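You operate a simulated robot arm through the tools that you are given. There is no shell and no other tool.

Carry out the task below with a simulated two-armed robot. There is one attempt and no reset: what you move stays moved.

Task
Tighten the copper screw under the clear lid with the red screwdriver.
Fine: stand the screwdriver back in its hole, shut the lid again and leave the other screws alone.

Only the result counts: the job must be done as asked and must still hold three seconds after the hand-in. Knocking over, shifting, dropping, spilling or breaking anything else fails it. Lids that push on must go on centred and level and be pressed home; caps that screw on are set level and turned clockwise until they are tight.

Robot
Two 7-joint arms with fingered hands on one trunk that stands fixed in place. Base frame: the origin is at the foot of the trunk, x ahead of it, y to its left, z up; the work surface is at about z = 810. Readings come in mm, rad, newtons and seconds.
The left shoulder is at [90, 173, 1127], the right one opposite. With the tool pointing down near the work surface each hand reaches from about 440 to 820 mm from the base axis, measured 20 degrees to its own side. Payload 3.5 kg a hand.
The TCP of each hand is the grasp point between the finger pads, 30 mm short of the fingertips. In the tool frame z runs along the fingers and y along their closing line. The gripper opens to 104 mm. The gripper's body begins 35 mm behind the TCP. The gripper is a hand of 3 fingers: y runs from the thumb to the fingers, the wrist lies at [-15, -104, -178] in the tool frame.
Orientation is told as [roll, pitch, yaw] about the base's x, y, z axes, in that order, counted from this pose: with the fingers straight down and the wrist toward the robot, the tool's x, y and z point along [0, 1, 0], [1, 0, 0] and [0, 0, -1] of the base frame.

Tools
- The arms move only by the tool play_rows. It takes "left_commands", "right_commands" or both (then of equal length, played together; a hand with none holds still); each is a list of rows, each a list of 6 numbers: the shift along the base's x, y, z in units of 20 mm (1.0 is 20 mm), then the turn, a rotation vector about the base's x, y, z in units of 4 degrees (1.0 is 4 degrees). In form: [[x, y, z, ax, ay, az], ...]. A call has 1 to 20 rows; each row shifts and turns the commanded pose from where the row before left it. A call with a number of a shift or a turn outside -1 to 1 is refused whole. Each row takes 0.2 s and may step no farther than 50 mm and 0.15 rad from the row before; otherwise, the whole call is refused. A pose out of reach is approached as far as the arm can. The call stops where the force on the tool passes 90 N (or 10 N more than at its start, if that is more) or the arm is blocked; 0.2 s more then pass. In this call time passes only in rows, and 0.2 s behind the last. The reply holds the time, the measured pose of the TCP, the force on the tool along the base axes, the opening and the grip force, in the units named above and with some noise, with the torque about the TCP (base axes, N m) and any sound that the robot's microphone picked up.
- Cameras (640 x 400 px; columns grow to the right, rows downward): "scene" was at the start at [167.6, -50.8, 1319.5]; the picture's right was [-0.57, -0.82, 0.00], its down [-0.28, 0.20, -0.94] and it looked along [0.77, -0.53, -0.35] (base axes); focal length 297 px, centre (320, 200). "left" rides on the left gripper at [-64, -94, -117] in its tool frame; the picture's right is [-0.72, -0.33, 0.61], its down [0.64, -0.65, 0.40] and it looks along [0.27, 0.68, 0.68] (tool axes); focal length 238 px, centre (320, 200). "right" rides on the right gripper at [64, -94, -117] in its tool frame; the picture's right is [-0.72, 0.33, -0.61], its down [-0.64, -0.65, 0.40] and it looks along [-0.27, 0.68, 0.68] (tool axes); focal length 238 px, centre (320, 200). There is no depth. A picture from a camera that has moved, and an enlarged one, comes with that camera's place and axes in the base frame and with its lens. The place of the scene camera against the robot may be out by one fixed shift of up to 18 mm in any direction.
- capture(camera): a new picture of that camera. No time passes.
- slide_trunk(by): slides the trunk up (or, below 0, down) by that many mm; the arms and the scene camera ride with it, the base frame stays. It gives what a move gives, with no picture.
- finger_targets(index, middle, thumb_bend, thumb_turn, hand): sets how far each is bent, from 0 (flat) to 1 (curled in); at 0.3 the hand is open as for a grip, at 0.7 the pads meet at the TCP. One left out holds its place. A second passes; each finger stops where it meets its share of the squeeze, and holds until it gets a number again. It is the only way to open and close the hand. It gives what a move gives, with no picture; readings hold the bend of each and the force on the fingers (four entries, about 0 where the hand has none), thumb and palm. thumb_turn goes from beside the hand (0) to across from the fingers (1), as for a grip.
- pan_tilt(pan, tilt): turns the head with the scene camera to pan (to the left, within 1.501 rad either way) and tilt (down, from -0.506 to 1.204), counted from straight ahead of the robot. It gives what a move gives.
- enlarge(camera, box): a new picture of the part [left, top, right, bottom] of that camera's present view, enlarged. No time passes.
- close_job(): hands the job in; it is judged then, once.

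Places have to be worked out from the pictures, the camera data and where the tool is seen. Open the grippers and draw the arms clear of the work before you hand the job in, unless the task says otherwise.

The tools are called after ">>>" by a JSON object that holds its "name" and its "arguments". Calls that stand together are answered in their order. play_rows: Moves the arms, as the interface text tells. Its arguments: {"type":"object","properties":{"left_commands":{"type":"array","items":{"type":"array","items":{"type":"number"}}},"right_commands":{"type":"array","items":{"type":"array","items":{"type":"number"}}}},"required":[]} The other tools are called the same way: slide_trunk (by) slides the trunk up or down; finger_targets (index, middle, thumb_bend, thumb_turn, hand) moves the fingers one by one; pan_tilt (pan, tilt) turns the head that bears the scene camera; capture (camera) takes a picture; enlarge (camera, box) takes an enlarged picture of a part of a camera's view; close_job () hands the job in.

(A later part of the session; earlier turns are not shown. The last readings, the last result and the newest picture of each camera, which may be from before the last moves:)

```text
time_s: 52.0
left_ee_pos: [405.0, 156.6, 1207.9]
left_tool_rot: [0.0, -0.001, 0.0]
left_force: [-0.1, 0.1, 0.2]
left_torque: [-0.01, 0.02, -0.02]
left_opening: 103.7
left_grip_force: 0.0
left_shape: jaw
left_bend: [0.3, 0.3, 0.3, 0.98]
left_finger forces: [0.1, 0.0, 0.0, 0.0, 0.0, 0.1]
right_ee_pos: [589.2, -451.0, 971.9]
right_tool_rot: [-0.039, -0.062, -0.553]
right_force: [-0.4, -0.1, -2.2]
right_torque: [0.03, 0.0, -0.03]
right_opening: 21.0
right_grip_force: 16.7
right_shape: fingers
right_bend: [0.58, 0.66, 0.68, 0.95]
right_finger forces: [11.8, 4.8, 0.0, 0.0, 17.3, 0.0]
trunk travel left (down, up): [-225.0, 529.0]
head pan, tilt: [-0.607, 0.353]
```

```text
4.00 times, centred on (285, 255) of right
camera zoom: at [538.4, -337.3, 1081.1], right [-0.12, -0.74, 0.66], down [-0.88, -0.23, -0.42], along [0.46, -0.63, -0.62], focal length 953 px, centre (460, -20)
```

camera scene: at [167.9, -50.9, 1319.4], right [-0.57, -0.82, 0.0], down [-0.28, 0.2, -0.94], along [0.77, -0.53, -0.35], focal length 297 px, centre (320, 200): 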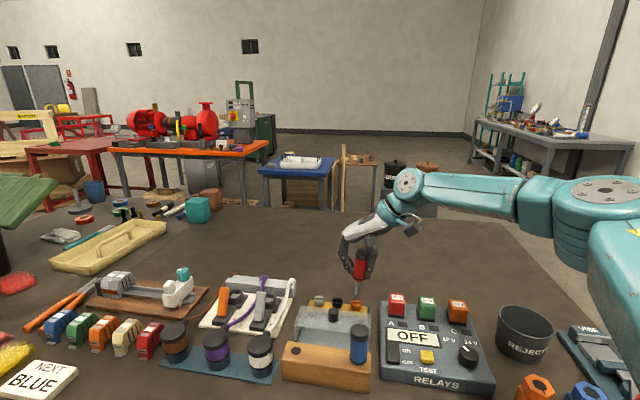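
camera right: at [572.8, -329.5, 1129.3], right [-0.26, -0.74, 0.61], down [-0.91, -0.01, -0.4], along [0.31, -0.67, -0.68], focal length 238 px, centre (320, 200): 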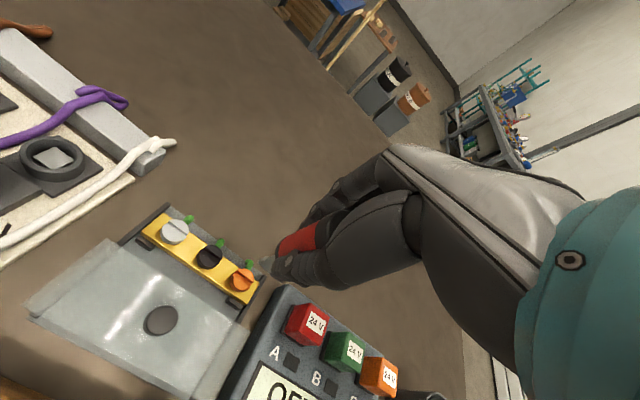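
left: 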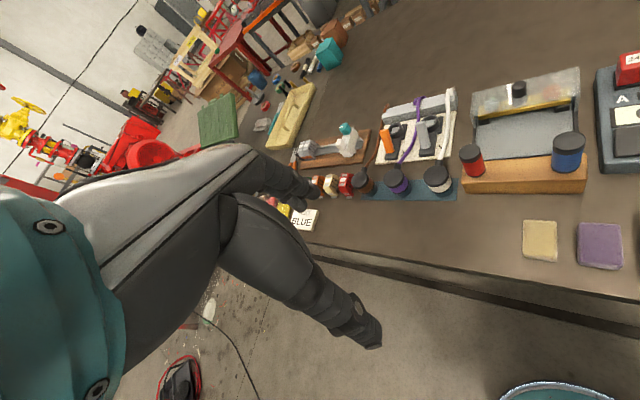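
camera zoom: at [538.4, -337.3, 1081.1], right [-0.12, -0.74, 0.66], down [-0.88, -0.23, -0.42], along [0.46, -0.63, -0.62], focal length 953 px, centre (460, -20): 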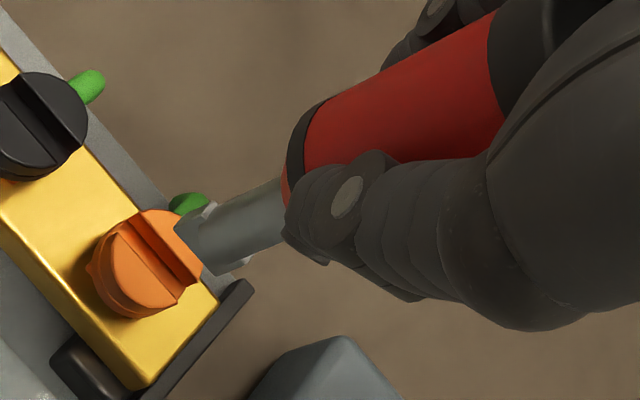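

The driver is now upright, tip about 1 mm from the slot's line in both views and about 24 mm above it. I correct by a millimetre and lower 17 mm, then look.

>>> {"name": "play_rows", "arguments": {"right_commands": [[0.05, 0.04, -0.25, 0, 0, 0], [0, 0, -0.3, 0, 0, 0], [0, 0, -0.3, 0, 0, 0]]}}

>>> {"name": "enlarge", "arguments": {"camera": "scene", "box": [335, 285, 377, 313]}}

>>> {"name": "enlarge", "arguments": {"camera": "right", "box": [230, 235, 300, 285]}}

```text
time_s: 52.8
left_ee_pos: [403.9, 156.6, 1207.5]
left_tool_rot: [0.0, 0.002, -0.001]
left_force: [-0.2, 1.3, 0.3]
left_torque: [-0.04, 0.0, 0.03]
left_opening: 103.7
left_grip_force: 0.0
left_shape: jaw
left_bend: [0.3, 0.3, 0.3, 0.98]
left_finger forces: [0.0, 0.1, 0.1, 0.0, 0.1, 0.1]
right_ee_pos: [591.1, -449.7, 956.4]
right_tool_rot: [-0.038, -0.062, -0.554]
right_force: [-0.7, -0.5, -1.4]
right_torque: [0.03, -0.03, 0.01]
right_opening: 20.9
right_grip_force: 16.8
right_shape: fingers
right_bend: [0.58, 0.66, 0.68, 0.95]
right_finger forces: [11.8, 4.9, 0.0, 0.0, 17.1, 0.0]
trunk travel left (down, up): [-225.0, 529.0]
head pan, tilt: [-0.607, 0.353]
```

```text
14.29 times, centred on (356, 299) of scene
camera zoom: at [167.8, -50.9, 1319.4], right [-0.57, -0.82, 0.0], down [-0.28, 0.2, -0.94], along [0.77, -0.53, -0.35], focal length 4246 px, centre (-194, -1214)
```

zoom: 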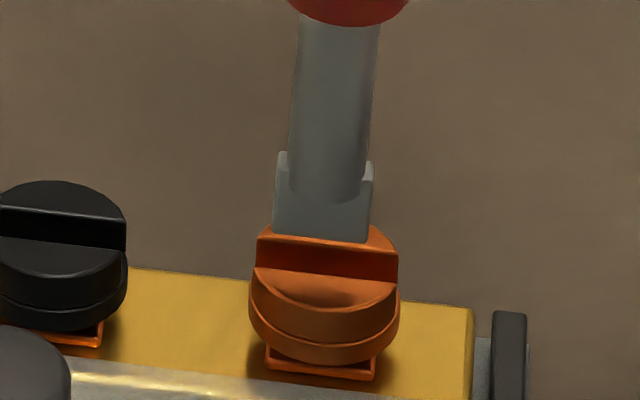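

```text
8.00 times, centred on (265, 260) of right
camera zoom: at [540.2, -336.6, 1064.4], right [-0.12, -0.74, 0.66], down [-0.88, -0.23, -0.42], along [0.46, -0.63, -0.62], focal length 1907 px, centre (760, -280)
```

zoom: 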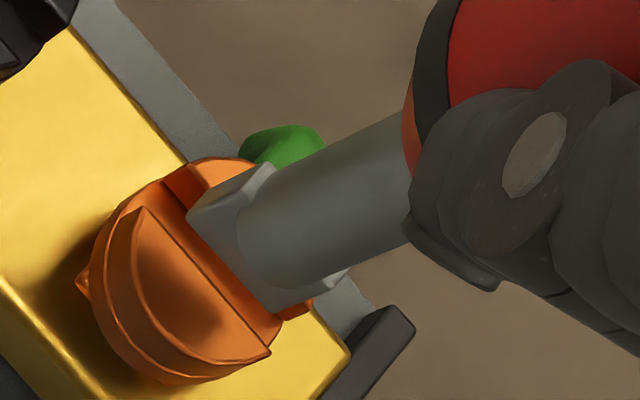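

The tip is now just above the head and nearly centred laterally (about 1 mm left). I nudge it 1 mm right and lower 5 mm in small steps, watching for contact.

>>> {"name": "play_rows", "arguments": {"right_commands": [[-0.03, -0.04, -0.05, 0, 0, 0], [0, 0, -0.1, 0, 0, 0], [0, 0, -0.1, 0, 0, 0]]}}

>>> {"name": "enlarge", "arguments": {"camera": "scene", "box": [335, 285, 377, 313]}}

>>> {"name": "enlarge", "arguments": {"camera": "right", "box": [230, 235, 300, 285]}}

```text
time_s: 53.6
left_ee_pos: [404.5, 156.3, 1208.7]
left_tool_rot: [0.001, 0.001, 0.0]
left_force: [0.0, 0.7, -0.9]
left_torque: [-0.02, 0.05, 0.0]
left_opening: 103.5
left_grip_force: 0.0
left_shape: jaw
left_bend: [0.3, 0.3, 0.3, 0.98]
left_finger forces: [0.0, 0.1, 0.1, 0.0, 0.0, 0.1]
right_ee_pos: [590.6, -451.1, 951.7]
right_tool_rot: [-0.038, -0.062, -0.552]
right_force: [-0.8, -0.3, -1.8]
right_torque: [0.03, -0.01, -0.02]
right_opening: 20.9
right_grip_force: 17.3
right_shape: fingers
right_bend: [0.58, 0.66, 0.68, 0.95]
right_finger forces: [11.9, 4.8, 0.1, 0.0, 17.2, 0.0]
trunk travel left (down, up): [-225.0, 529.0]
head pan, tilt: [-0.607, 0.353]
```

```text
14.29 times, centred on (356, 299) of scene
camera zoom: at [167.7, -50.9, 1319.5], right [-0.57, -0.82, 0.0], down [-0.28, 0.2, -0.94], along [0.77, -0.53, -0.35], focal length 4246 px, centre (-194, -1214)
```

zoom: 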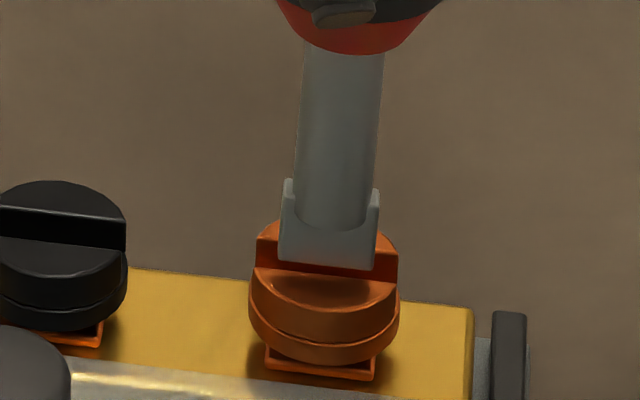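

```text
8.00 times, centred on (265, 260) of right
camera zoom: at [539.5, -337.1, 1059.3], right [-0.12, -0.74, 0.66], down [-0.88, -0.23, -0.42], along [0.46, -0.63, -0.62], focal length 1907 px, centre (760, -280)
```

zoom: 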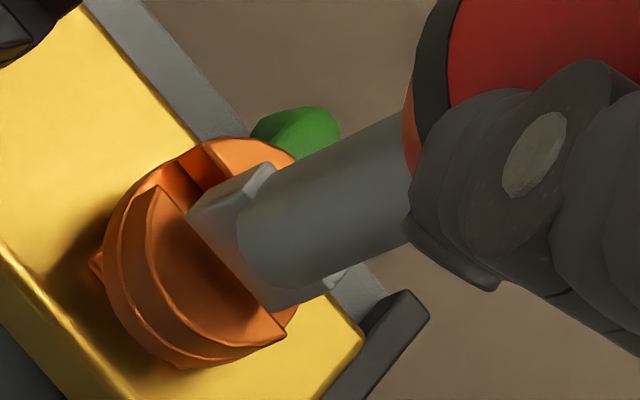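

The blade's lower edge seems a few millimetres above the head and slightly toward the robot from the slot. I move 3 mm along the station's forward direction and re-check before lowering further.

>>> {"name": "play_rows", "arguments": {"right_commands": [[0.11, -0.105, 0, 0, 0, 0]]}}

>>> {"name": "enlarge", "arguments": {"camera": "scene", "box": [335, 285, 377, 313]}}

>>> {"name": "enlarge", "arguments": {"camera": "right", "box": [230, 235, 300, 285]}}

```text
time_s: 54.0
left_ee_pos: [404.0, 155.9, 1208.1]
left_tool_rot: [0.001, -0.001, 0.0]
left_force: [0.2, -0.1, -0.1]
left_torque: [0.01, 0.0, 0.0]
left_opening: 103.7
left_grip_force: 0.2
left_shape: jaw
left_bend: [0.3, 0.3, 0.3, 0.98]
left_finger forces: [0.0, 0.0, 0.0, 0.0, 0.1, 0.1]
right_ee_pos: [592.0, -451.8, 952.5]
right_tool_rot: [-0.038, -0.063, -0.553]
right_force: [-0.4, 0.7, -1.0]
right_torque: [0.02, -0.01, -0.01]
right_opening: 20.9
right_grip_force: 16.5
right_shape: fingers
right_bend: [0.58, 0.66, 0.68, 0.95]
right_finger forces: [11.7, 4.9, 0.1, 0.0, 17.2, 0.0]
trunk travel left (down, up): [-225.0, 529.0]
head pan, tilt: [-0.607, 0.353]
```

```text
14.29 times, centred on (356, 299) of scene
camera zoom: at [167.7, -50.9, 1319.4], right [-0.57, -0.82, 0.0], down [-0.28, 0.2, -0.94], along [0.77, -0.53, -0.35], focal length 4246 px, centre (-194, -1214)
```

zoom: 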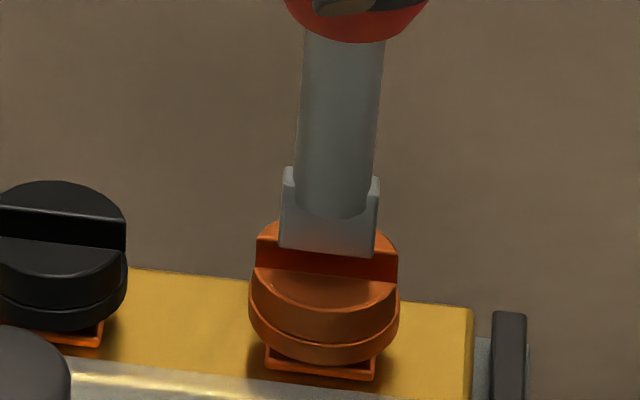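

```text
8.00 times, centred on (265, 260) of right
camera zoom: at [541.4, -339.1, 1059.6], right [-0.12, -0.74, 0.66], down [-0.88, -0.23, -0.42], along [0.46, -0.63, -0.62], focal length 1907 px, centre (760, -280)
```

zoom: 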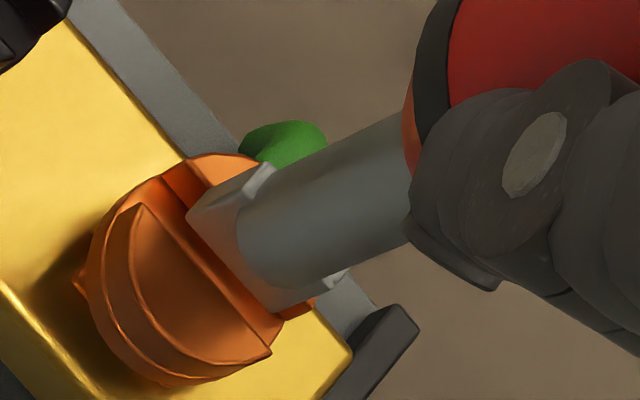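

The geometry now solves to the blade about 4 mm above the slot and within about a millimetre of its middle. I lower 8 mm in 1.5–2 mm steps.

>>> {"name": "play_rows", "arguments": {"right_commands": [[0, 0, -0.1, 0, 0, 0], [0, 0, -0.1, 0, 0, 0], [0, 0, -0.1, 0, 0, 0], [0, 0, -0.075, 0, 0, 0]]}}

>>> {"name": "enlarge", "arguments": {"camera": "scene", "box": [335, 285, 377, 313]}}

>>> {"name": "enlarge", "arguments": {"camera": "right", "box": [230, 235, 300, 285]}}

```text
time_s: 55.0
left_ee_pos: [405.7, 156.8, 1208.1]
left_tool_rot: [-0.001, 0.0, 0.0]
left_force: [0.4, -0.3, -0.2]
left_torque: [0.01, -0.02, -0.03]
left_opening: 103.6
left_grip_force: 0.1
left_shape: jaw
left_bend: [0.3, 0.3, 0.3, 0.98]
left_finger forces: [0.0, 0.0, 0.0, 0.0, 0.1, 0.0]
right_ee_pos: [593.0, -452.5, 943.6]
right_tool_rot: [-0.038, -0.063, -0.553]
right_force: [0.2, -0.8, -1.0]
right_torque: [-0.04, -0.01, 0.01]
right_opening: 20.9
right_grip_force: 16.8
right_shape: fingers
right_bend: [0.58, 0.66, 0.68, 0.95]
right_finger forces: [11.8, 5.0, 0.1, 0.0, 17.1, 0.0]
trunk travel left (down, up): [-225.0, 529.0]
head pan, tilt: [-0.607, 0.353]
```

```text
14.29 times, centred on (356, 299) of scene
camera zoom: at [167.7, -50.9, 1319.5], right [-0.57, -0.82, 0.0], down [-0.28, 0.2, -0.94], along [0.77, -0.53, -0.35], focal length 4246 px, centre (-194, -1214)
```

zoom: 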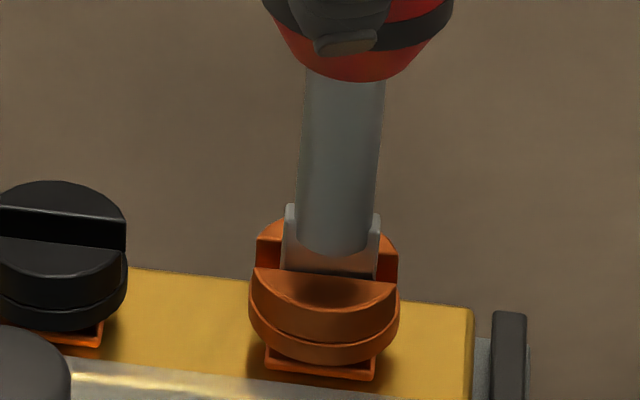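

```text
8.00 times, centred on (265, 260) of right
camera zoom: at [541.2, -339.5, 1052.0], right [-0.12, -0.74, 0.66], down [-0.88, -0.23, -0.42], along [0.46, -0.63, -0.62], focal length 1907 px, centre (760, -280)
```

zoom: 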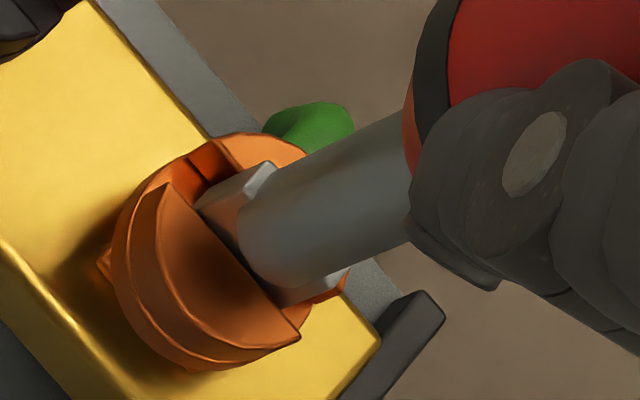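

The blade has entered the slot with no contact force. I lower further in 1 mm steps until it bottoms lightly.

>>> {"name": "play_rows", "arguments": {"right_commands": [[0, 0, -0.05, 0, 0, 0], [0, 0, -0.05, 0, 0, 0], [0, 0, -0.05, 0, 0, 0]]}}

```text
time_s: 55.8
left_ee_pos: [404.2, 155.6, 1207.7]
left_tool_rot: [-0.001, 0.0, 0.0]
left_force: [1.2, -0.4, -0.5]
left_torque: [0.0, 0.01, 0.02]
left_opening: 103.6
left_grip_force: 0.1
left_shape: jaw
left_bend: [0.3, 0.3, 0.3, 0.98]
left_finger forces: [0.0, 0.0, 0.0, 0.0, 0.0, 0.1]
right_ee_pos: [592.8, -452.5, 941.3]
right_tool_rot: [-0.037, -0.065, -0.554]
right_force: [0.7, -0.4, 0.5]
right_torque: [-0.05, 0.0, -0.01]
right_opening: 20.9
right_grip_force: 17.0
right_shape: fingers
right_bend: [0.58, 0.66, 0.68, 0.95]
right_finger forces: [11.9, 5.0, 0.0, 0.0, 17.2, 0.0]
trunk travel left (down, up): [-225.0, 529.0]
head pan, tilt: [-0.607, 0.353]
```

The vertical force is rising slightly (-1.5 → +0.5 N). One more millimetre step and a look.

>>> {"name": "play_rows", "arguments": {"right_commands": [[0, 0, -0.05, 0, 0, 0]]}}

>>> {"name": "enlarge", "arguments": {"camera": "scene", "box": [335, 285, 377, 313]}}

>>> {"name": "enlarge", "arguments": {"camera": "right", "box": [230, 235, 300, 285]}}

```text
time_s: 56.2
left_ee_pos: [404.5, 156.5, 1208.4]
left_tool_rot: [0.001, 0.0, 0.0]
left_force: [-0.2, -0.5, -0.3]
left_torque: [-0.02, 0.03, -0.01]
left_opening: 103.8
left_grip_force: 0.0
left_shape: jaw
left_bend: [0.3, 0.3, 0.3, 0.98]
left_finger forces: [0.0, 0.1, 0.0, 0.1, 0.1, 0.1]
right_ee_pos: [591.5, -452.7, 940.6]
right_tool_rot: [-0.039, -0.065, -0.552]
right_force: [1.2, 0.2, 3.5]
right_torque: [-0.02, -0.04, -0.01]
right_opening: 21.1
right_grip_force: 16.6
right_shape: fingers
right_bend: [0.58, 0.66, 0.68, 0.95]
right_finger forces: [12.2, 5.1, 0.0, 0.0, 17.4, 0.1]
trunk travel left (down, up): [-225.0, 529.0]
head pan, tilt: [-0.607, 0.353]
```

```text
14.29 times, centred on (356, 299) of scene
camera zoom: at [167.3, -50.5, 1319.6], right [-0.57, -0.82, 0.0], down [-0.28, 0.2, -0.94], along [0.77, -0.54, -0.35], focal length 4246 px, centre (-194, -1214)
```

zoom: 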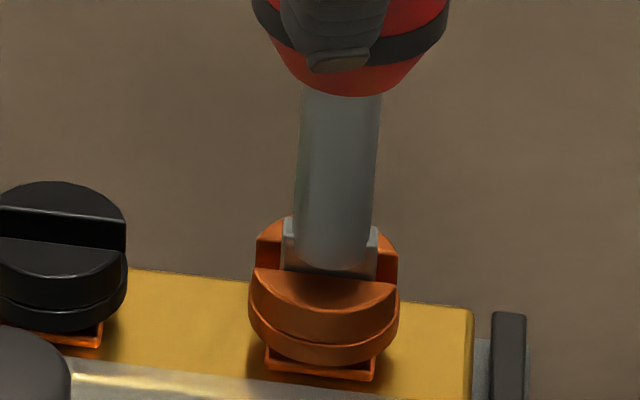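

```text
8.00 times, centred on (265, 260) of right
camera zoom: at [541.0, -338.5, 1048.9], right [-0.12, -0.74, 0.66], down [-0.88, -0.23, -0.42], along [0.46, -0.63, -0.62], focal length 1907 px, centre (760, -280)
```

zoom: 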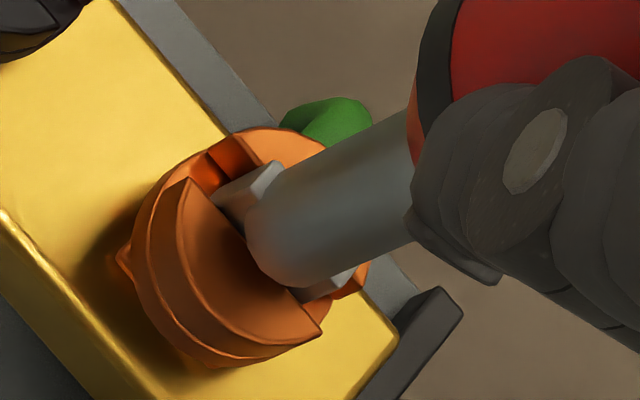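

The blade is seated in the slot with about 5 N downward. I begin turning clockwise 20°, moving the hand to keep the tip fixed (tip lies about 5 mm off the TCP axis), then read torque.

>>> {"name": "play_rows", "arguments": {"right_commands": [[0.002, 0.018, 0, 0, 0, -1], [0.0033, 0.018, 0, 0, 0, -1], [0.0045, 0.0176, 0, 0, 0, -1], [0.0057, 0.0172, 0, 0, 0, -1], [0.0069, 0.0168, 0, 0, 0, -1]]}}

>>> {"name": "enlarge", "arguments": {"camera": "scene", "box": [330, 270, 380, 310]}}

>>> {"name": "enlarge", "arguments": {"camera": "right", "box": [230, 235, 300, 285]}}

```text
time_s: 57.4
left_ee_pos: [404.7, 157.9, 1208.4]
left_tool_rot: [0.0, 0.001, -0.001]
left_force: [-0.6, -0.4, -0.3]
left_torque: [0.01, -0.04, -0.01]
left_opening: 103.5
left_grip_force: 0.0
left_shape: jaw
left_bend: [0.3, 0.3, 0.3, 0.98]
left_finger forces: [0.1, 0.1, 0.0, 0.1, 0.1, 0.0]
right_ee_pos: [592.8, -451.2, 940.4]
right_tool_rot: [-0.038, -0.065, -0.904]
right_force: [0.4, 0.4, 6.1]
right_torque: [-0.02, -0.04, -0.01]
right_opening: 21.0
right_grip_force: 17.6
right_shape: fingers
right_bend: [0.57, 0.66, 0.69, 0.95]
right_finger forces: [12.4, 5.1, 0.1, 0.0, 17.9, 0.1]
trunk travel left (down, up): [-225.0, 529.0]
head pan, tilt: [-0.607, 0.353]
```

```text
10.00 times, centred on (355, 290) of scene
camera zoom: at [167.3, -50.3, 1319.6], right [-0.57, -0.82, 0.0], down [-0.28, 0.2, -0.94], along [0.77, -0.54, -0.35], focal length 2972 px, centre (-30, -700)
```

zoom: 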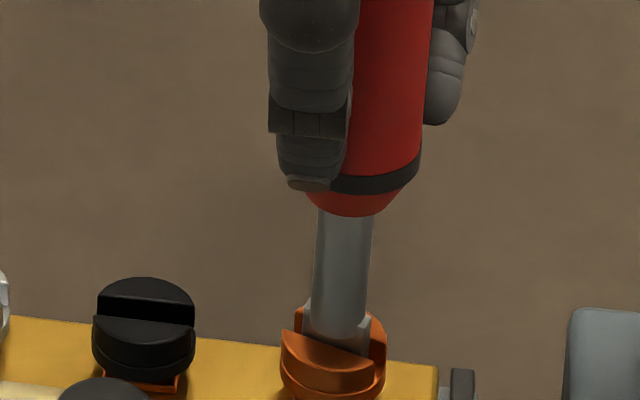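

```text
8.00 times, centred on (265, 260) of right
camera zoom: at [582.5, -326.4, 1048.6], right [-0.37, -0.65, 0.66], down [-0.9, 0.09, -0.42], along [0.22, -0.75, -0.62], focal length 1907 px, centre (760, -280)
```

zoom: 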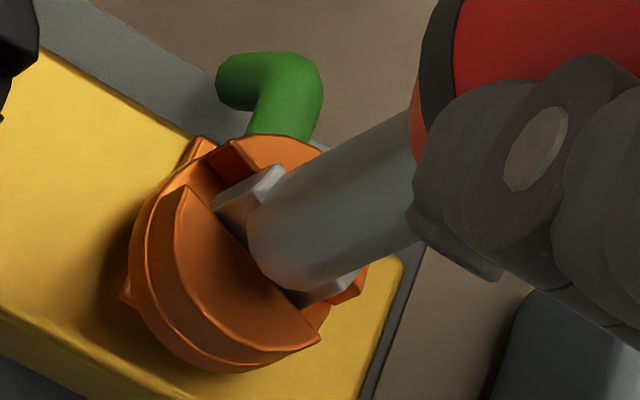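

The screw turns together with the driver (slot visibly rotated about 20°), almost no resistance torque. I continue clockwise another 32° with compensation.

>>> {"name": "play_rows", "arguments": {"right_commands": [[0.0081, 0.0163, 0, 0, 0, -1], [0.0092, 0.0157, 0, 0, 0, -1], [0.0103, 0.015, 0, 0, 0, -1], [0.0113, 0.0142, 0, 0, 0, -1], [0.0122, 0.0134, 0, 0, 0, -1], [0.0131, 0.0125, 0, 0, 0, -1], [0.014, 0.0116, 0, 0, 0, -1], [0.0148, 0.0106, 0, 0, 0, -1]]}}

>>> {"name": "enlarge", "arguments": {"camera": "scene", "box": [330, 270, 380, 310]}}

>>> {"name": "enlarge", "arguments": {"camera": "right", "box": [230, 235, 300, 285]}}

```text
time_s: 59.2
left_ee_pos: [403.5, 155.7, 1209.1]
left_tool_rot: [0.001, -0.001, 0.0]
left_force: [-0.9, -0.2, -0.3]
left_torque: [0.0, 0.01, 0.03]
left_opening: 103.5
left_grip_force: 0.0
left_shape: jaw
left_bend: [0.3, 0.3, 0.3, 0.98]
left_finger forces: [0.1, 0.1, 0.0, 0.1, 0.0, 0.1]
right_ee_pos: [593.5, -447.9, 939.9]
right_tool_rot: [-0.039, -0.064, -1.462]
right_force: [-1.2, 1.2, 6.5]
right_torque: [0.02, 0.06, 0.0]
right_opening: 20.9
right_grip_force: 17.7
right_shape: fingers
right_bend: [0.57, 0.66, 0.69, 0.95]
right_finger forces: [12.6, 5.6, 0.0, 0.0, 18.4, 0.1]
trunk travel left (down, up): [-225.0, 529.0]
head pan, tilt: [-0.607, 0.353]
```

```text
10.00 times, centred on (355, 290) of scene
camera zoom: at [167.1, -50.3, 1319.6], right [-0.57, -0.82, 0.0], down [-0.28, 0.2, -0.94], along [0.77, -0.54, -0.35], focal length 2972 px, centre (-30, -700)
```

zoom: 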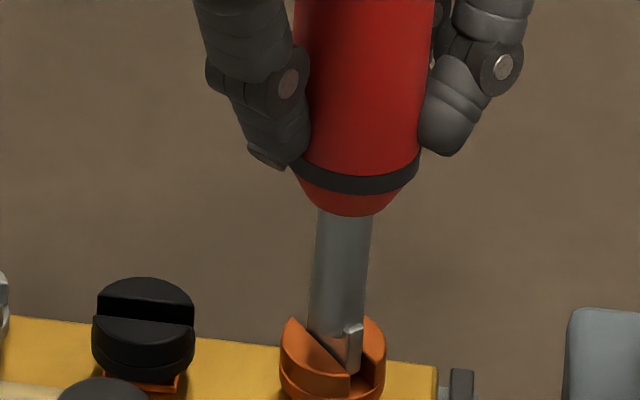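

```text
8.00 times, centred on (265, 260) of right
camera zoom: at [650.2, -338.0, 1048.4], right [-0.66, -0.36, 0.66], down [-0.72, 0.55, -0.42], along [-0.21, -0.75, -0.62], focal length 1907 px, centre (760, -280)
```

zoom: 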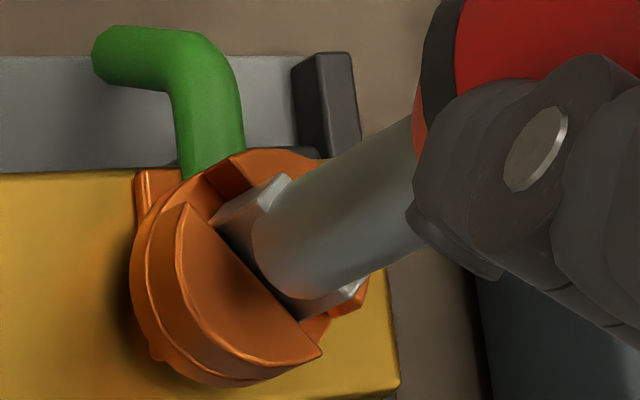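

The screw follows cleanly with small side forces. I continue another 32° clockwise and watch torque.

>>> {"name": "play_rows", "arguments": {"right_commands": [[0.0155, 0.0095, 0, 0, 0, -1], [0.0161, 0.0084, 0, 0, 0, -1], [0.0166, 0.0073, 0, 0, 0, -1], [0.0171, 0.0061, 0, 0, 0, -1], [0.0175, 0.0049, 0, 0, 0, -1], [0.0178, 0.0036, 0, 0, 0, -1], [0.018, 0.0024, 0, 0, 0, -1], [0.0181, 0.0011, 0, 0, 0, -1]]}}

>>> {"name": "enlarge", "arguments": {"camera": "scene", "box": [330, 270, 380, 310]}}

>>> {"name": "capture", "arguments": {"camera": "scene"}}

```text
time_s: 61.0
left_ee_pos: [403.9, 156.3, 1208.8]
left_tool_rot: [0.0, 0.0, 0.0]
left_force: [0.8, 0.6, 0.0]
left_torque: [-0.01, -0.01, 0.01]
left_opening: 103.8
left_grip_force: 0.0
left_shape: jaw
left_bend: [0.3, 0.3, 0.3, 0.98]
left_finger forces: [0.1, 0.1, 0.0, 0.0, 0.0, 0.0]
right_ee_pos: [581.2, -448.8, 942.2]
right_tool_rot: [-0.039, -0.06, -2.017]
right_force: [4.0, 5.4, -1.5]
right_torque: [0.5, -0.4, 0.13]
right_opening: 21.4
right_grip_force: 20.9
right_shape: fingers
right_bend: [0.57, 0.66, 0.69, 0.95]
right_finger forces: [13.2, 5.3, 0.0, 0.0, 24.2, 0.1]
right hand out of reach, approached as far as the arm can: row 7, 8
trunk travel left (down, up): [-225.0, 529.0]
head pan, tilt: [-0.607, 0.353]
```

```text
10.00 times, centred on (355, 290) of scene
camera zoom: at [168.4, -50.2, 1319.3], right [-0.57, -0.82, 0.0], down [-0.28, 0.2, -0.94], along [0.77, -0.54, -0.35], focal length 2972 px, centre (-30, -700)
```

zoom: 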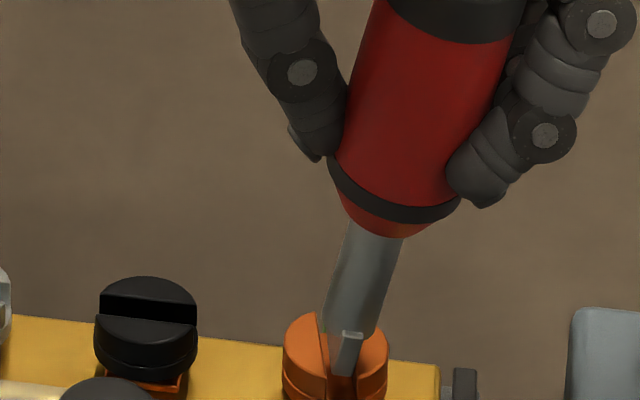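

```text
taken
camera scene: at [168.4, -50.2, 1319.3], right [-0.57, -0.82, 0.0], down [-0.28, 0.2, -0.94], along [0.77, -0.54, -0.35], focal length 297 px, centre (320, 200)
```

scene: 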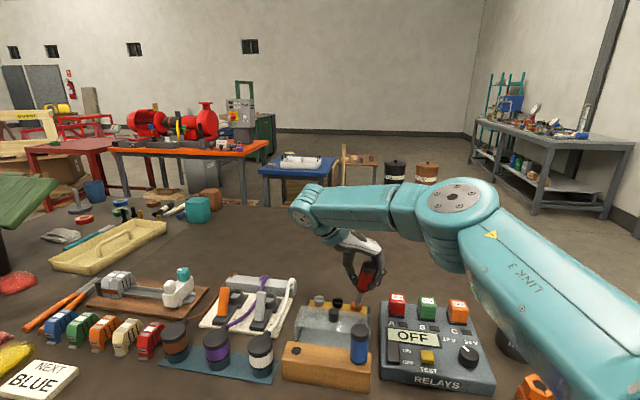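

Past about -108° yaw the arm runs out of reach, so the hand lagged and the driver leans. I undo those last two rows exactly to bring the driver upright again.

>>> {"name": "play_rows", "arguments": {"right_commands": [[-0.0181, -0.0011, 0, 0, 0, 1], [-0.018, -0.0024, 0, 0, 0, 1]]}}

>>> {"name": "enlarge", "arguments": {"camera": "scene", "box": [330, 260, 380, 310]}}

>>> {"name": "enlarge", "arguments": {"camera": "right", "box": [230, 235, 300, 285]}}

```text
time_s: 61.6
left_ee_pos: [403.8, 156.9, 1208.7]
left_tool_rot: [0.0, -0.001, 0.0]
left_force: [0.0, 0.0, 1.0]
left_torque: [-0.04, 0.0, 0.02]
left_opening: 103.7
left_grip_force: 0.0
left_shape: jaw
left_bend: [0.3, 0.3, 0.3, 0.98]
left_finger forces: [0.0, 0.0, 0.0, 0.1, 0.0, 0.1]
right_ee_pos: [580.7, -449.3, 943.1]
right_tool_rot: [-0.038, -0.061, -1.879]
right_force: [2.1, 5.8, -1.1]
right_torque: [0.47, -0.29, 0.08]
right_opening: 20.8
right_grip_force: 20.4
right_shape: fingers
right_bend: [0.57, 0.66, 0.69, 0.95]
right_finger forces: [13.1, 5.1, 0.1, 0.1, 23.4, 0.0]
trunk travel left (down, up): [-225.0, 529.0]
head pan, tilt: [-0.607, 0.353]
```

```text
8.00 times, centred on (355, 285) of scene
camera zoom: at [167.9, -50.2, 1319.5], right [-0.57, -0.82, 0.0], down [-0.28, 0.2, -0.94], along [0.77, -0.54, -0.35], focal length 2378 px, centre (40, -480)
```

zoom: 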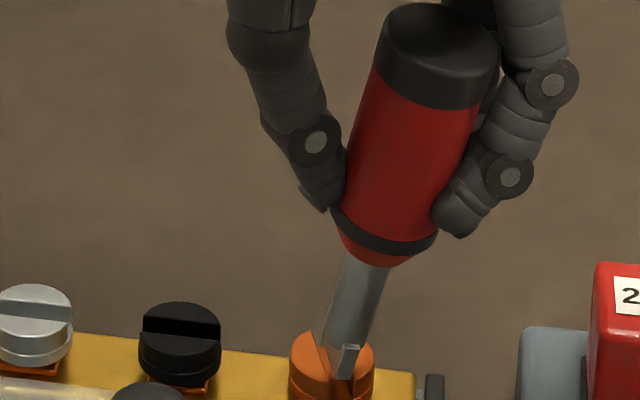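

```text
8.00 times, centred on (265, 260) of right
camera zoom: at [675.3, -372.2, 1051.3], right [-0.75, -0.06, 0.66], down [-0.44, 0.8, -0.42], along [-0.5, -0.6, -0.62], focal length 1907 px, centre (760, -280)
```

zoom: 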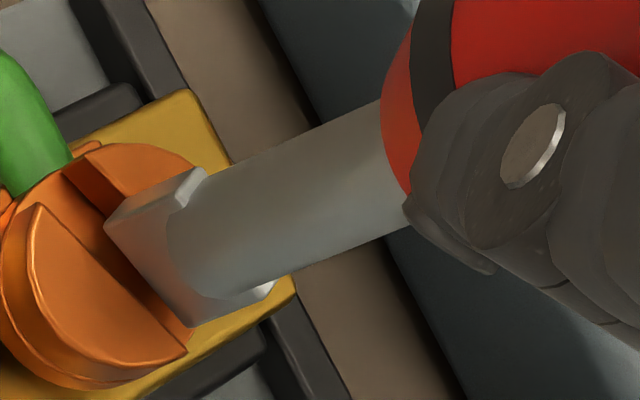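

The commanded pose reset to where the arm got stuck, leaving the hand about 16 mm back and the driver leaning. I move the hand +16 mm in x to stand the driver upright again.

>>> {"name": "play_rows", "arguments": {"right_commands": [[0.2, 0.02, -0.02, 0, 0, 0.2], [0.2, 0.02, -0.03, 0, 0, 0.2], [0.2, 0.02, -0.03, 0, 0, 0.2], [0.19, 0.02, -0.03, 0, 0, 0.2]]}}

>>> {"name": "enlarge", "arguments": {"camera": "scene", "box": [330, 260, 380, 310]}}

>>> {"name": "enlarge", "arguments": {"camera": "right", "box": [230, 235, 300, 285]}}

```text
time_s: 62.6
left_ee_pos: [405.1, 157.0, 1207.3]
left_tool_rot: [-0.001, 0.0, 0.002]
left_force: [0.1, -0.8, 0.2]
left_torque: [0.01, 0.01, -0.02]
left_opening: 104.0
left_grip_force: 0.0
left_shape: jaw
left_bend: [0.3, 0.3, 0.3, 0.98]
left_finger forces: [0.0, 0.0, 0.0, 0.0, 0.1, 0.0]
right_ee_pos: [596.0, -449.5, 942.2]
right_tool_rot: [-0.037, -0.065, -1.825]
right_force: [-1.3, -0.4, 0.3]
right_torque: [-0.02, 0.06, 0.03]
right_opening: 21.0
right_grip_force: 18.0
right_shape: fingers
right_bend: [0.57, 0.66, 0.69, 0.95]
right_finger forces: [12.8, 6.4, 0.1, 0.1, 17.1, 0.1]
trunk travel left (down, up): [-225.0, 529.0]
head pan, tilt: [-0.607, 0.353]
```

```text
8.00 times, centred on (355, 285) of scene
camera zoom: at [167.4, -50.7, 1319.6], right [-0.57, -0.82, 0.0], down [-0.28, 0.2, -0.94], along [0.77, -0.54, -0.35], focal length 2378 px, centre (40, -480)
```

zoom: 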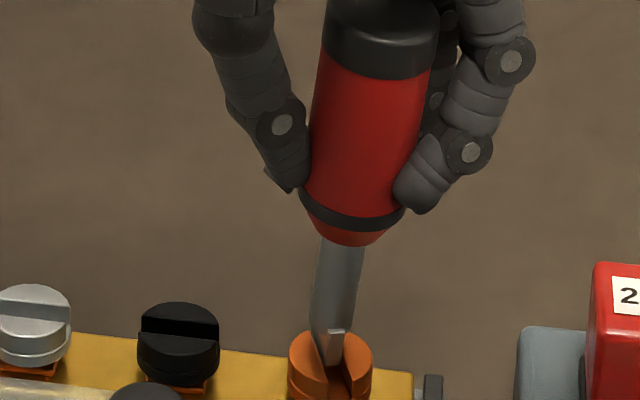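

```text
8.00 times, centred on (265, 260) of right
camera zoom: at [685.9, -367.3, 1049.3], right [-0.74, -0.1, 0.66], down [-0.48, 0.77, -0.42], along [-0.47, -0.63, -0.62], focal length 1907 px, centre (760, -280)
```

zoom: 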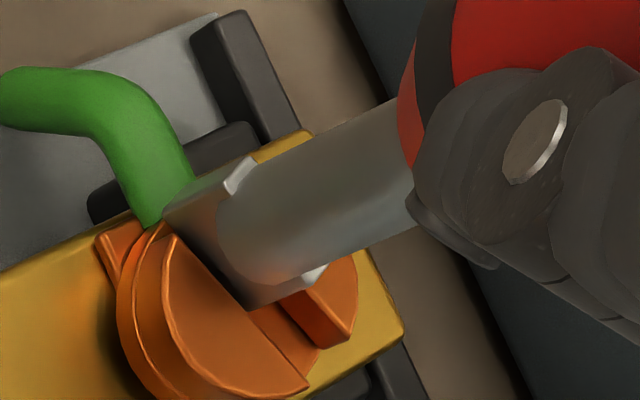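

The blade appears to have ridden out of the slot while the hand lagged. I lift 15 mm to reassess the driver's pose and the screw.

>>> {"name": "play_rows", "arguments": {"right_commands": [[0, 0, 0.3, 0, 0, 0], [0, 0, 0.5, 0, 0, 0]]}}

>>> {"name": "enlarge", "arguments": {"camera": "scene", "box": [330, 260, 380, 310]}}

>>> {"name": "enlarge", "arguments": {"camera": "right", "box": [220, 225, 320, 295]}}

```text
time_s: 63.2
left_ee_pos: [404.1, 156.0, 1208.6]
left_tool_rot: [-0.001, 0.0, -0.003]
left_force: [0.1, -0.2, -0.4]
left_torque: [0.0, 0.02, 0.02]
left_opening: 103.6
left_grip_force: 0.1
left_shape: jaw
left_bend: [0.3, 0.3, 0.3, 0.98]
left_finger forces: [0.1, 0.0, 0.0, 0.0, 0.0, 0.0]
right_ee_pos: [595.3, -448.8, 956.8]
right_tool_rot: [-0.04, -0.063, -1.823]
right_force: [0.3, 0.5, -1.2]
right_torque: [0.0, 0.04, 0.02]
right_opening: 20.9
right_grip_force: 18.0
right_shape: fingers
right_bend: [0.57, 0.66, 0.69, 0.95]
right_finger forces: [12.5, 6.1, 0.0, 0.1, 17.3, 0.1]
trunk travel left (down, up): [-225.0, 529.0]
head pan, tilt: [-0.607, 0.353]
```

```text
8.00 times, centred on (355, 285) of scene
camera zoom: at [167.6, -50.8, 1319.5], right [-0.57, -0.82, 0.0], down [-0.28, 0.2, -0.94], along [0.77, -0.53, -0.35], focal length 2378 px, centre (40, -480)
```

zoom: 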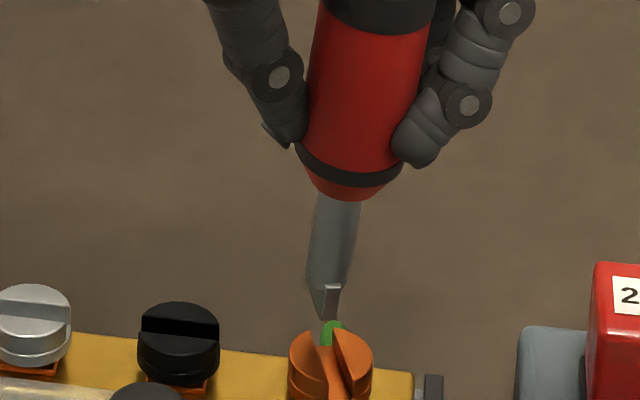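

```text
5.71 times, centred on (270, 260) of right
camera zoom: at [686.5, -366.0, 1064.7], right [-0.74, -0.1, 0.66], down [-0.48, 0.77, -0.42], along [-0.47, -0.63, -0.62], focal length 1362 px, centre (606, -143)
```

zoom: 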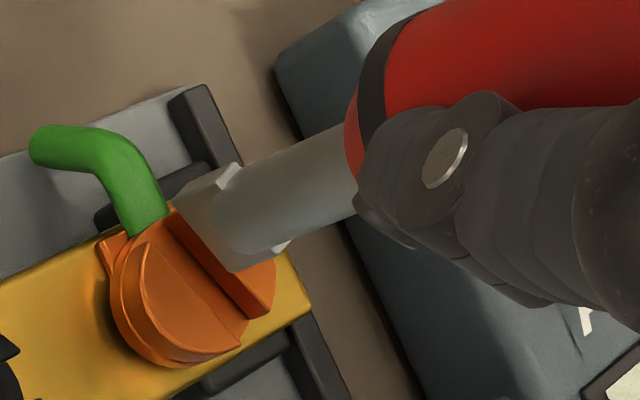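

The slot has turned about 80° clockwise so far with no tightening torque, and the driver now leans about 5° in the hand. I raise 10 mm and turn the hand back counter-clockwise toward +68° (180° from the slot) to re-engage, checking the reach on the way.

>>> {"name": "play_rows", "arguments": {"right_commands": [[0, 0, 0.5, 0, 0, 1], [0, 0, 0, 0, 0, 1], [0, 0, 0, 0, 0, 1], [0, 0, 0, 0, 0, 1], [0, 0, 0, 0, 0, 1], [0, 0, 0, 0, 0, 1], [0, 0, 0, 0, 0, 1], [0, 0, 0, 0, 0, 1], [0, 0, 0, 0, 0, 1], [0, 0, 0, 0, 0, 1], [0, 0, 0, 0, 0, 1], [0, 0, 0, 0, 0, 1], [0, 0, 0, 0, 0, 1], [0, 0, 0, 0, 0, 1], [0, 0, 0, 0, 0, 1], [0, 0, 0, 0, 0, 1], [0, 0, 0, 0, 0, 1], [0, 0, 0, 0, 0, 1]]}}

>>> {"name": "enlarge", "arguments": {"camera": "scene", "box": [330, 260, 380, 310]}}

>>> {"name": "play_rows", "arguments": {"right_commands": [[0, 0, 0, 0, 0, 1], [0, 0, 0, 0, 0, 1], [0, 0, 0, 0, 0, 1], [0, 0, 0, 0, 0, 1], [0, 0, 0, 0, 0, 1], [0, 0, 0, 0, 0, 1], [0, 0, 0, 0, 0, 1], [0, 0, 0, 0, 0, 1], [0, 0, 0, 0, 0, 1], [0, 0, 0, 0, 0, 1], [0, 0, 0, 0, 0, 1], [0, 0, 0, 0, 0, 1], [0, 0, 0, 0, 0, 1], [0, 0, 0, 0, 0, 1], [0, 0, 0, 0, 0, 1]]}}

>>> {"name": "enlarge", "arguments": {"camera": "scene", "box": [330, 260, 380, 310]}}

```text
time_s: 67.0
left_ee_pos: [403.1, 156.4, 1208.8]
left_tool_rot: [0.0, 0.0, 0.0]
left_force: [-0.3, 0.0, -0.1]
left_torque: [-0.03, -0.03, 0.05]
left_opening: 103.9
left_grip_force: 0.1
left_shape: jaw
left_bend: [0.3, 0.3, 0.3, 0.98]
left_finger forces: [0.1, 0.0, 0.1, 0.1, 0.1, 0.0]
right_ee_pos: [594.1, -448.9, 966.4]
right_tool_rot: [-0.039, -0.062, -0.564]
right_force: [0.2, 0.4, -1.0]
right_torque: [-0.01, 0.0, -0.03]
right_opening: 20.8
right_grip_force: 17.7
right_shape: fingers
right_bend: [0.57, 0.66, 0.69, 0.95]
right_finger forces: [12.4, 5.9, 0.0, 0.0, 17.0, 0.0]
trunk travel left (down, up): [-225.0, 529.0]
head pan, tilt: [-0.607, 0.353]
```

```text
8.00 times, centred on (355, 285) of scene
camera zoom: at [167.6, -50.9, 1319.5], right [-0.57, -0.82, 0.0], down [-0.28, 0.2, -0.94], along [0.77, -0.53, -0.35], focal length 2378 px, centre (40, -480)
```

zoom: 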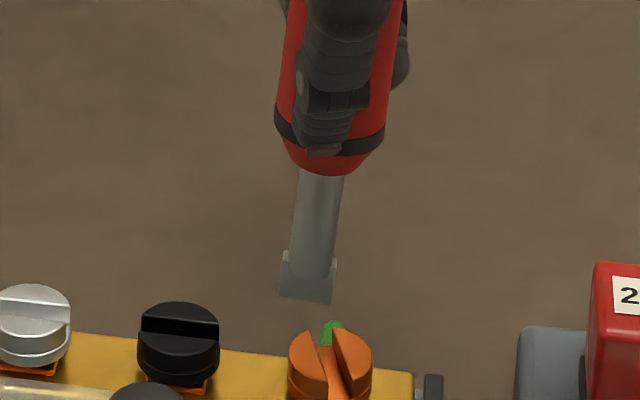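

```text
time_s: 70.2
left_ee_pos: [403.7, 155.7, 1208.1]
left_tool_rot: [-0.001, 0.0, 0.0]
left_force: [-0.3, -0.8, 0.0]
left_torque: [-0.01, 0.01, 0.01]
left_opening: 103.9
left_grip_force: 0.1
left_shape: jaw
left_bend: [0.3, 0.3, 0.3, 0.98]
left_finger forces: [0.0, 0.0, 0.1, 0.0, 0.0, 0.1]
right_ee_pos: [596.0, -449.3, 967.6]
right_tool_rot: [-0.038, -0.061, 0.482]
right_force: [0.1, 0.5, -1.3]
right_torque: [0.0, 0.0, -0.03]
right_opening: 20.6
right_grip_force: 17.2
right_shape: fingers
right_bend: [0.57, 0.66, 0.69, 0.95]
right_finger forces: [12.5, 5.6, 0.0, 0.0, 16.9, 0.0]
trunk travel left (down, up): [-225.0, 529.0]
head pan, tilt: [-0.607, 0.353]
```

```text
8.00 times, centred on (355, 285) of scene
camera zoom: at [167.8, -50.9, 1319.4], right [-0.57, -0.82, 0.0], down [-0.28, 0.2, -0.94], along [0.77, -0.53, -0.35], focal length 2378 px, centre (40, -480)
```

zoom: 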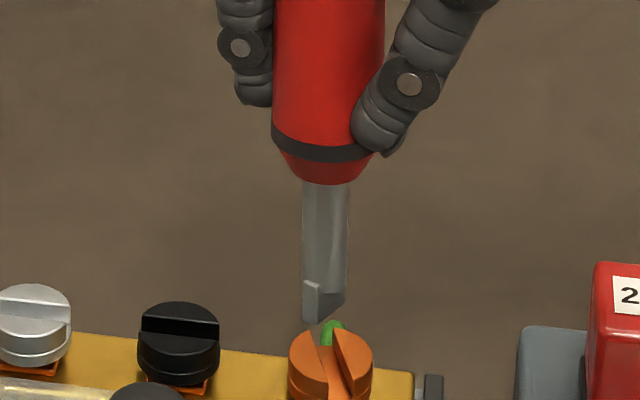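

The hand reaches +28° so far and the driver leans about 3.5° in each of two directions relative to vertical. I continue to about +68° and check reach and view.

>>> {"name": "play_rows", "arguments": {"right_commands": [[0, 0, 0, 0, 0, 1], [0, 0, 0, 0, 0, 1], [0, 0, 0, 0, 0, 1], [0, 0, 0, 0, 0, 1], [0, 0, 0, 0, 0, 1], [0, 0, 0, 0, 0, 1], [0, 0, 0, 0, 0, 1], [0, 0, 0, 0, 0, 1], [0, 0, 0, 0, 0, 1], [0, 0, 0, 0, 0, 1]]}}

>>> {"name": "enlarge", "arguments": {"camera": "scene", "box": [330, 260, 380, 310]}}

>>> {"name": "enlarge", "arguments": {"camera": "right", "box": [220, 225, 320, 295]}}

>>> {"name": "capture", "arguments": {"camera": "scene"}}

```text
time_s: 72.4
left_ee_pos: [405.1, 155.9, 1208.6]
left_tool_rot: [0.0, 0.0, 0.0]
left_force: [-0.3, -0.5, 0.5]
left_torque: [0.0, -0.02, -0.02]
left_opening: 103.8
left_grip_force: 0.1
left_shape: jaw
left_bend: [0.3, 0.3, 0.3, 0.98]
left_finger forces: [0.1, 0.0, 0.0, 0.1, 0.0, 0.0]
right_ee_pos: [596.3, -448.9, 967.0]
right_tool_rot: [-0.039, -0.063, 1.18]
right_force: [0.1, 0.0, -0.7]
right_torque: [-0.01, 0.0, -0.01]
right_opening: 20.8
right_grip_force: 17.1
right_shape: fingers
right_bend: [0.57, 0.66, 0.69, 0.95]
right_finger forces: [12.7, 5.5, 0.1, 0.0, 16.9, 0.0]
trunk travel left (down, up): [-225.0, 529.0]
head pan, tilt: [-0.607, 0.353]
```

```text
8.00 times, centred on (355, 285) of scene
camera zoom: at [167.8, -50.7, 1319.4], right [-0.57, -0.82, 0.0], down [-0.28, 0.2, -0.94], along [0.77, -0.54, -0.35], focal length 2378 px, centre (40, -480)
```

zoom: 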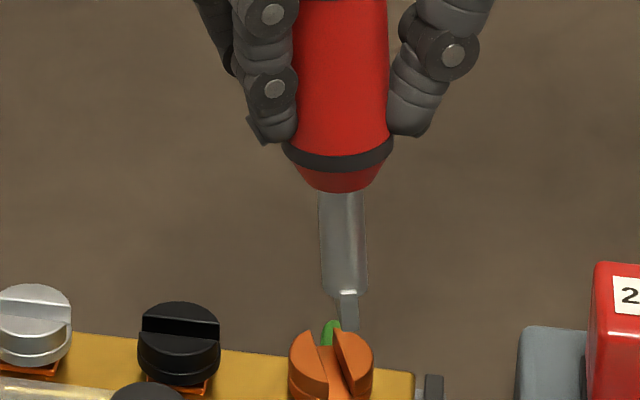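

```text
5.71 times, centred on (270, 260) of right
camera zoom: at [493.2, -514.6, 1075.2], right [0.75, 0.0, 0.66], down [0.37, -0.83, -0.42], along [0.55, 0.56, -0.62], focal length 1362 px, centre (606, -143)
```

zoom: 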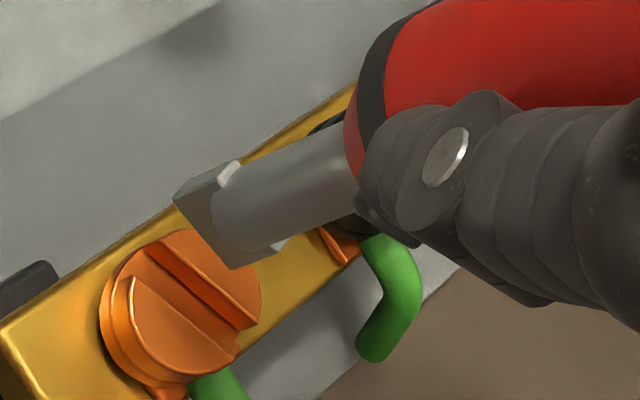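

```text
taken
camera scene: at [167.8, -50.7, 1319.4], right [-0.57, -0.82, 0.0], down [-0.28, 0.2, -0.94], along [0.77, -0.54, -0.35], focal length 297 px, centre (320, 200)
```

scene: 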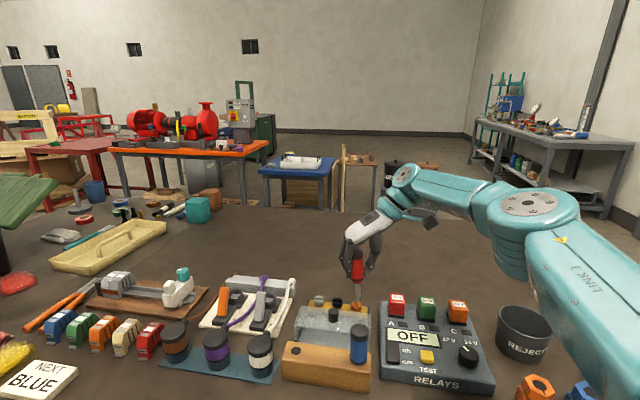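

The hand reaches +68°. I enlarge to measure the slot and blade angles more exactly before aligning.

>>> {"name": "enlarge", "arguments": {"camera": "right", "box": [225, 245, 275, 295]}}

>>> {"name": "enlarge", "arguments": {"camera": "scene", "box": [343, 293, 367, 313]}}

>>> {"name": "enlarge", "arguments": {"camera": "scene", "box": [343, 280, 367, 304]}}

```text
8.00 times, centred on (250, 270) of right
camera zoom: at [493.2, -514.6, 1075.2], right [0.75, 0.0, 0.66], down [0.37, -0.83, -0.42], along [0.55, 0.56, -0.62], focal length 1907 px, centre (880, -360)
```

zoom: 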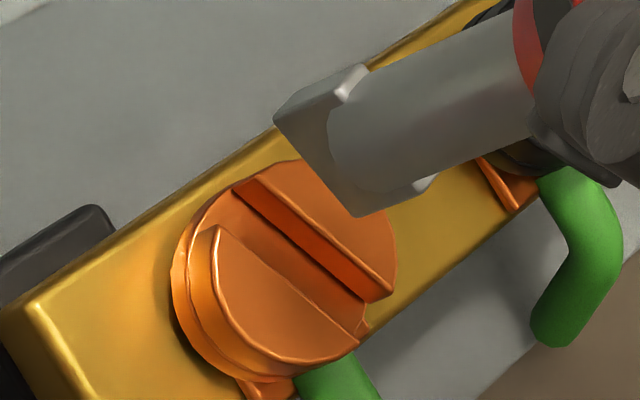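

```text
16.00 times, centred on (355, 303) of scene
camera zoom: at [167.8, -50.7, 1319.4], right [-0.57, -0.82, 0.0], down [-0.28, 0.2, -0.94], along [0.77, -0.54, -0.35], focal length 4756 px, centre (-240, -1448)
```

zoom: 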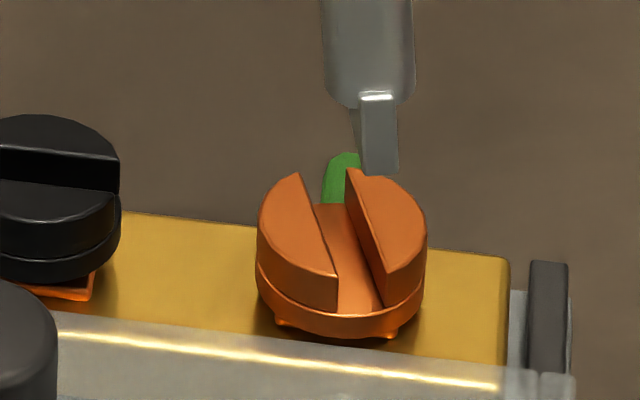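

```text
16.00 times, centred on (355, 292) of scene
camera zoom: at [167.8, -50.7, 1319.4], right [-0.57, -0.82, 0.0], down [-0.28, 0.2, -0.94], along [0.77, -0.54, -0.35], focal length 4756 px, centre (-240, -1272)
```

zoom: 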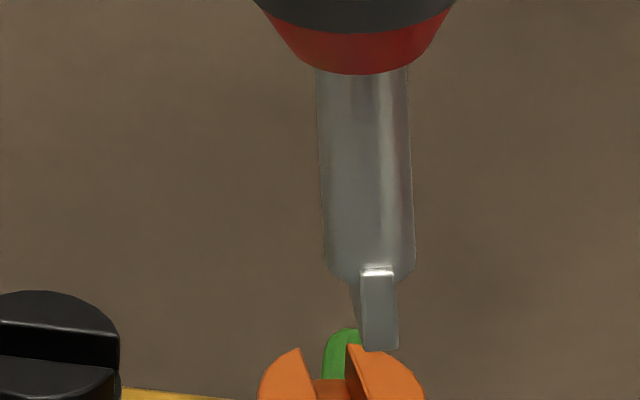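

Measured: slot at -72°, blade at about -81° (so 9° more counter-clockwise needed), driver leaning about 5°, tip about 24 mm above and 10 mm short of the slot. I tilt the driver upright, yaw +8° and shift accordingly.

>>> {"name": "play_rows", "arguments": {"right_commands": [[0.117, -0.185, 0, 0.36, -0.56, 1], [0.117, -0.185, 0, 0.36, -0.56, 1]]}}

>>> {"name": "enlarge", "arguments": {"camera": "right", "box": [225, 235, 305, 295]}}

>>> {"name": "enlarge", "arguments": {"camera": "scene", "box": [338, 280, 374, 310]}}

```text
time_s: 73.0
left_ee_pos: [403.8, 157.1, 1208.3]
left_tool_rot: [-0.001, 0.0, 0.0]
left_force: [0.2, 0.3, -1.0]
left_torque: [0.01, 0.02, -0.02]
left_opening: 103.9
left_grip_force: 0.2
left_shape: jaw
left_bend: [0.3, 0.3, 0.3, 0.98]
left_finger forces: [0.0, 0.1, 0.0, 0.1, 0.0, 0.0]
right_ee_pos: [590.3, -449.6, 971.3]
right_tool_rot: [-0.098, -0.134, 1.323]
right_force: [0.4, -0.4, -1.0]
right_torque: [0.0, 0.04, -0.01]
right_opening: 20.8
right_grip_force: 17.6
right_shape: fingers
right_bend: [0.57, 0.66, 0.69, 0.95]
right_finger forces: [12.6, 5.4, 0.0, 0.0, 16.9, 0.1]
right hand out of reach, approached as far as the arm can: row 2
trunk travel left (down, up): [-225.0, 529.0]
head pan, tilt: [-0.607, 0.353]
```

```text
6.67 times, centred on (265, 265) of right
camera zoom: at [490.8, -534.7, 1066.9], right [0.69, 0.07, 0.72], down [0.51, -0.75, -0.42], along [0.51, 0.66, -0.55], focal length 1589 px, centre (687, -233)
```

zoom: 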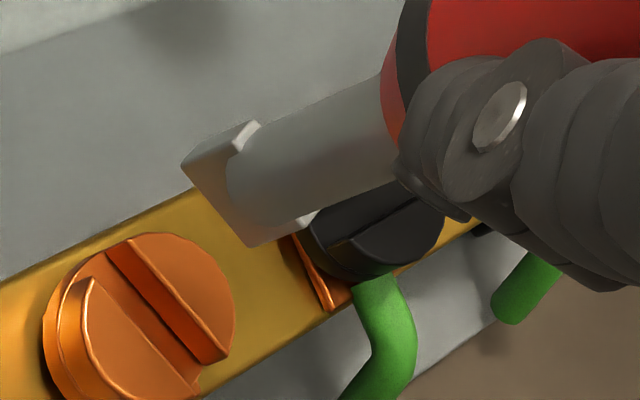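

```text
13.33 times, centred on (356, 295) of scene
camera zoom: at [167.4, -51.0, 1319.5], right [-0.57, -0.82, 0.0], down [-0.28, 0.2, -0.94], along [0.77, -0.53, -0.35], focal length 3963 px, centre (-160, -1067)
```

zoom: 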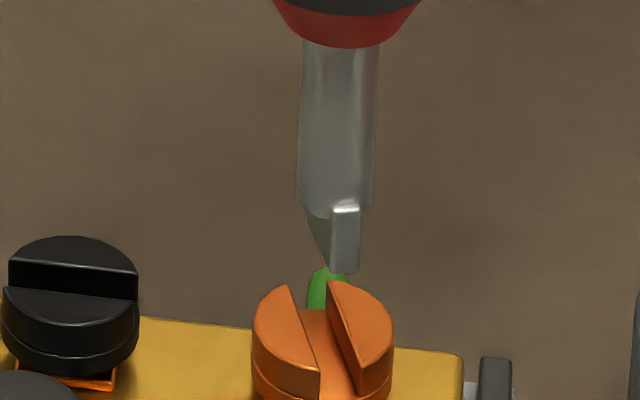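

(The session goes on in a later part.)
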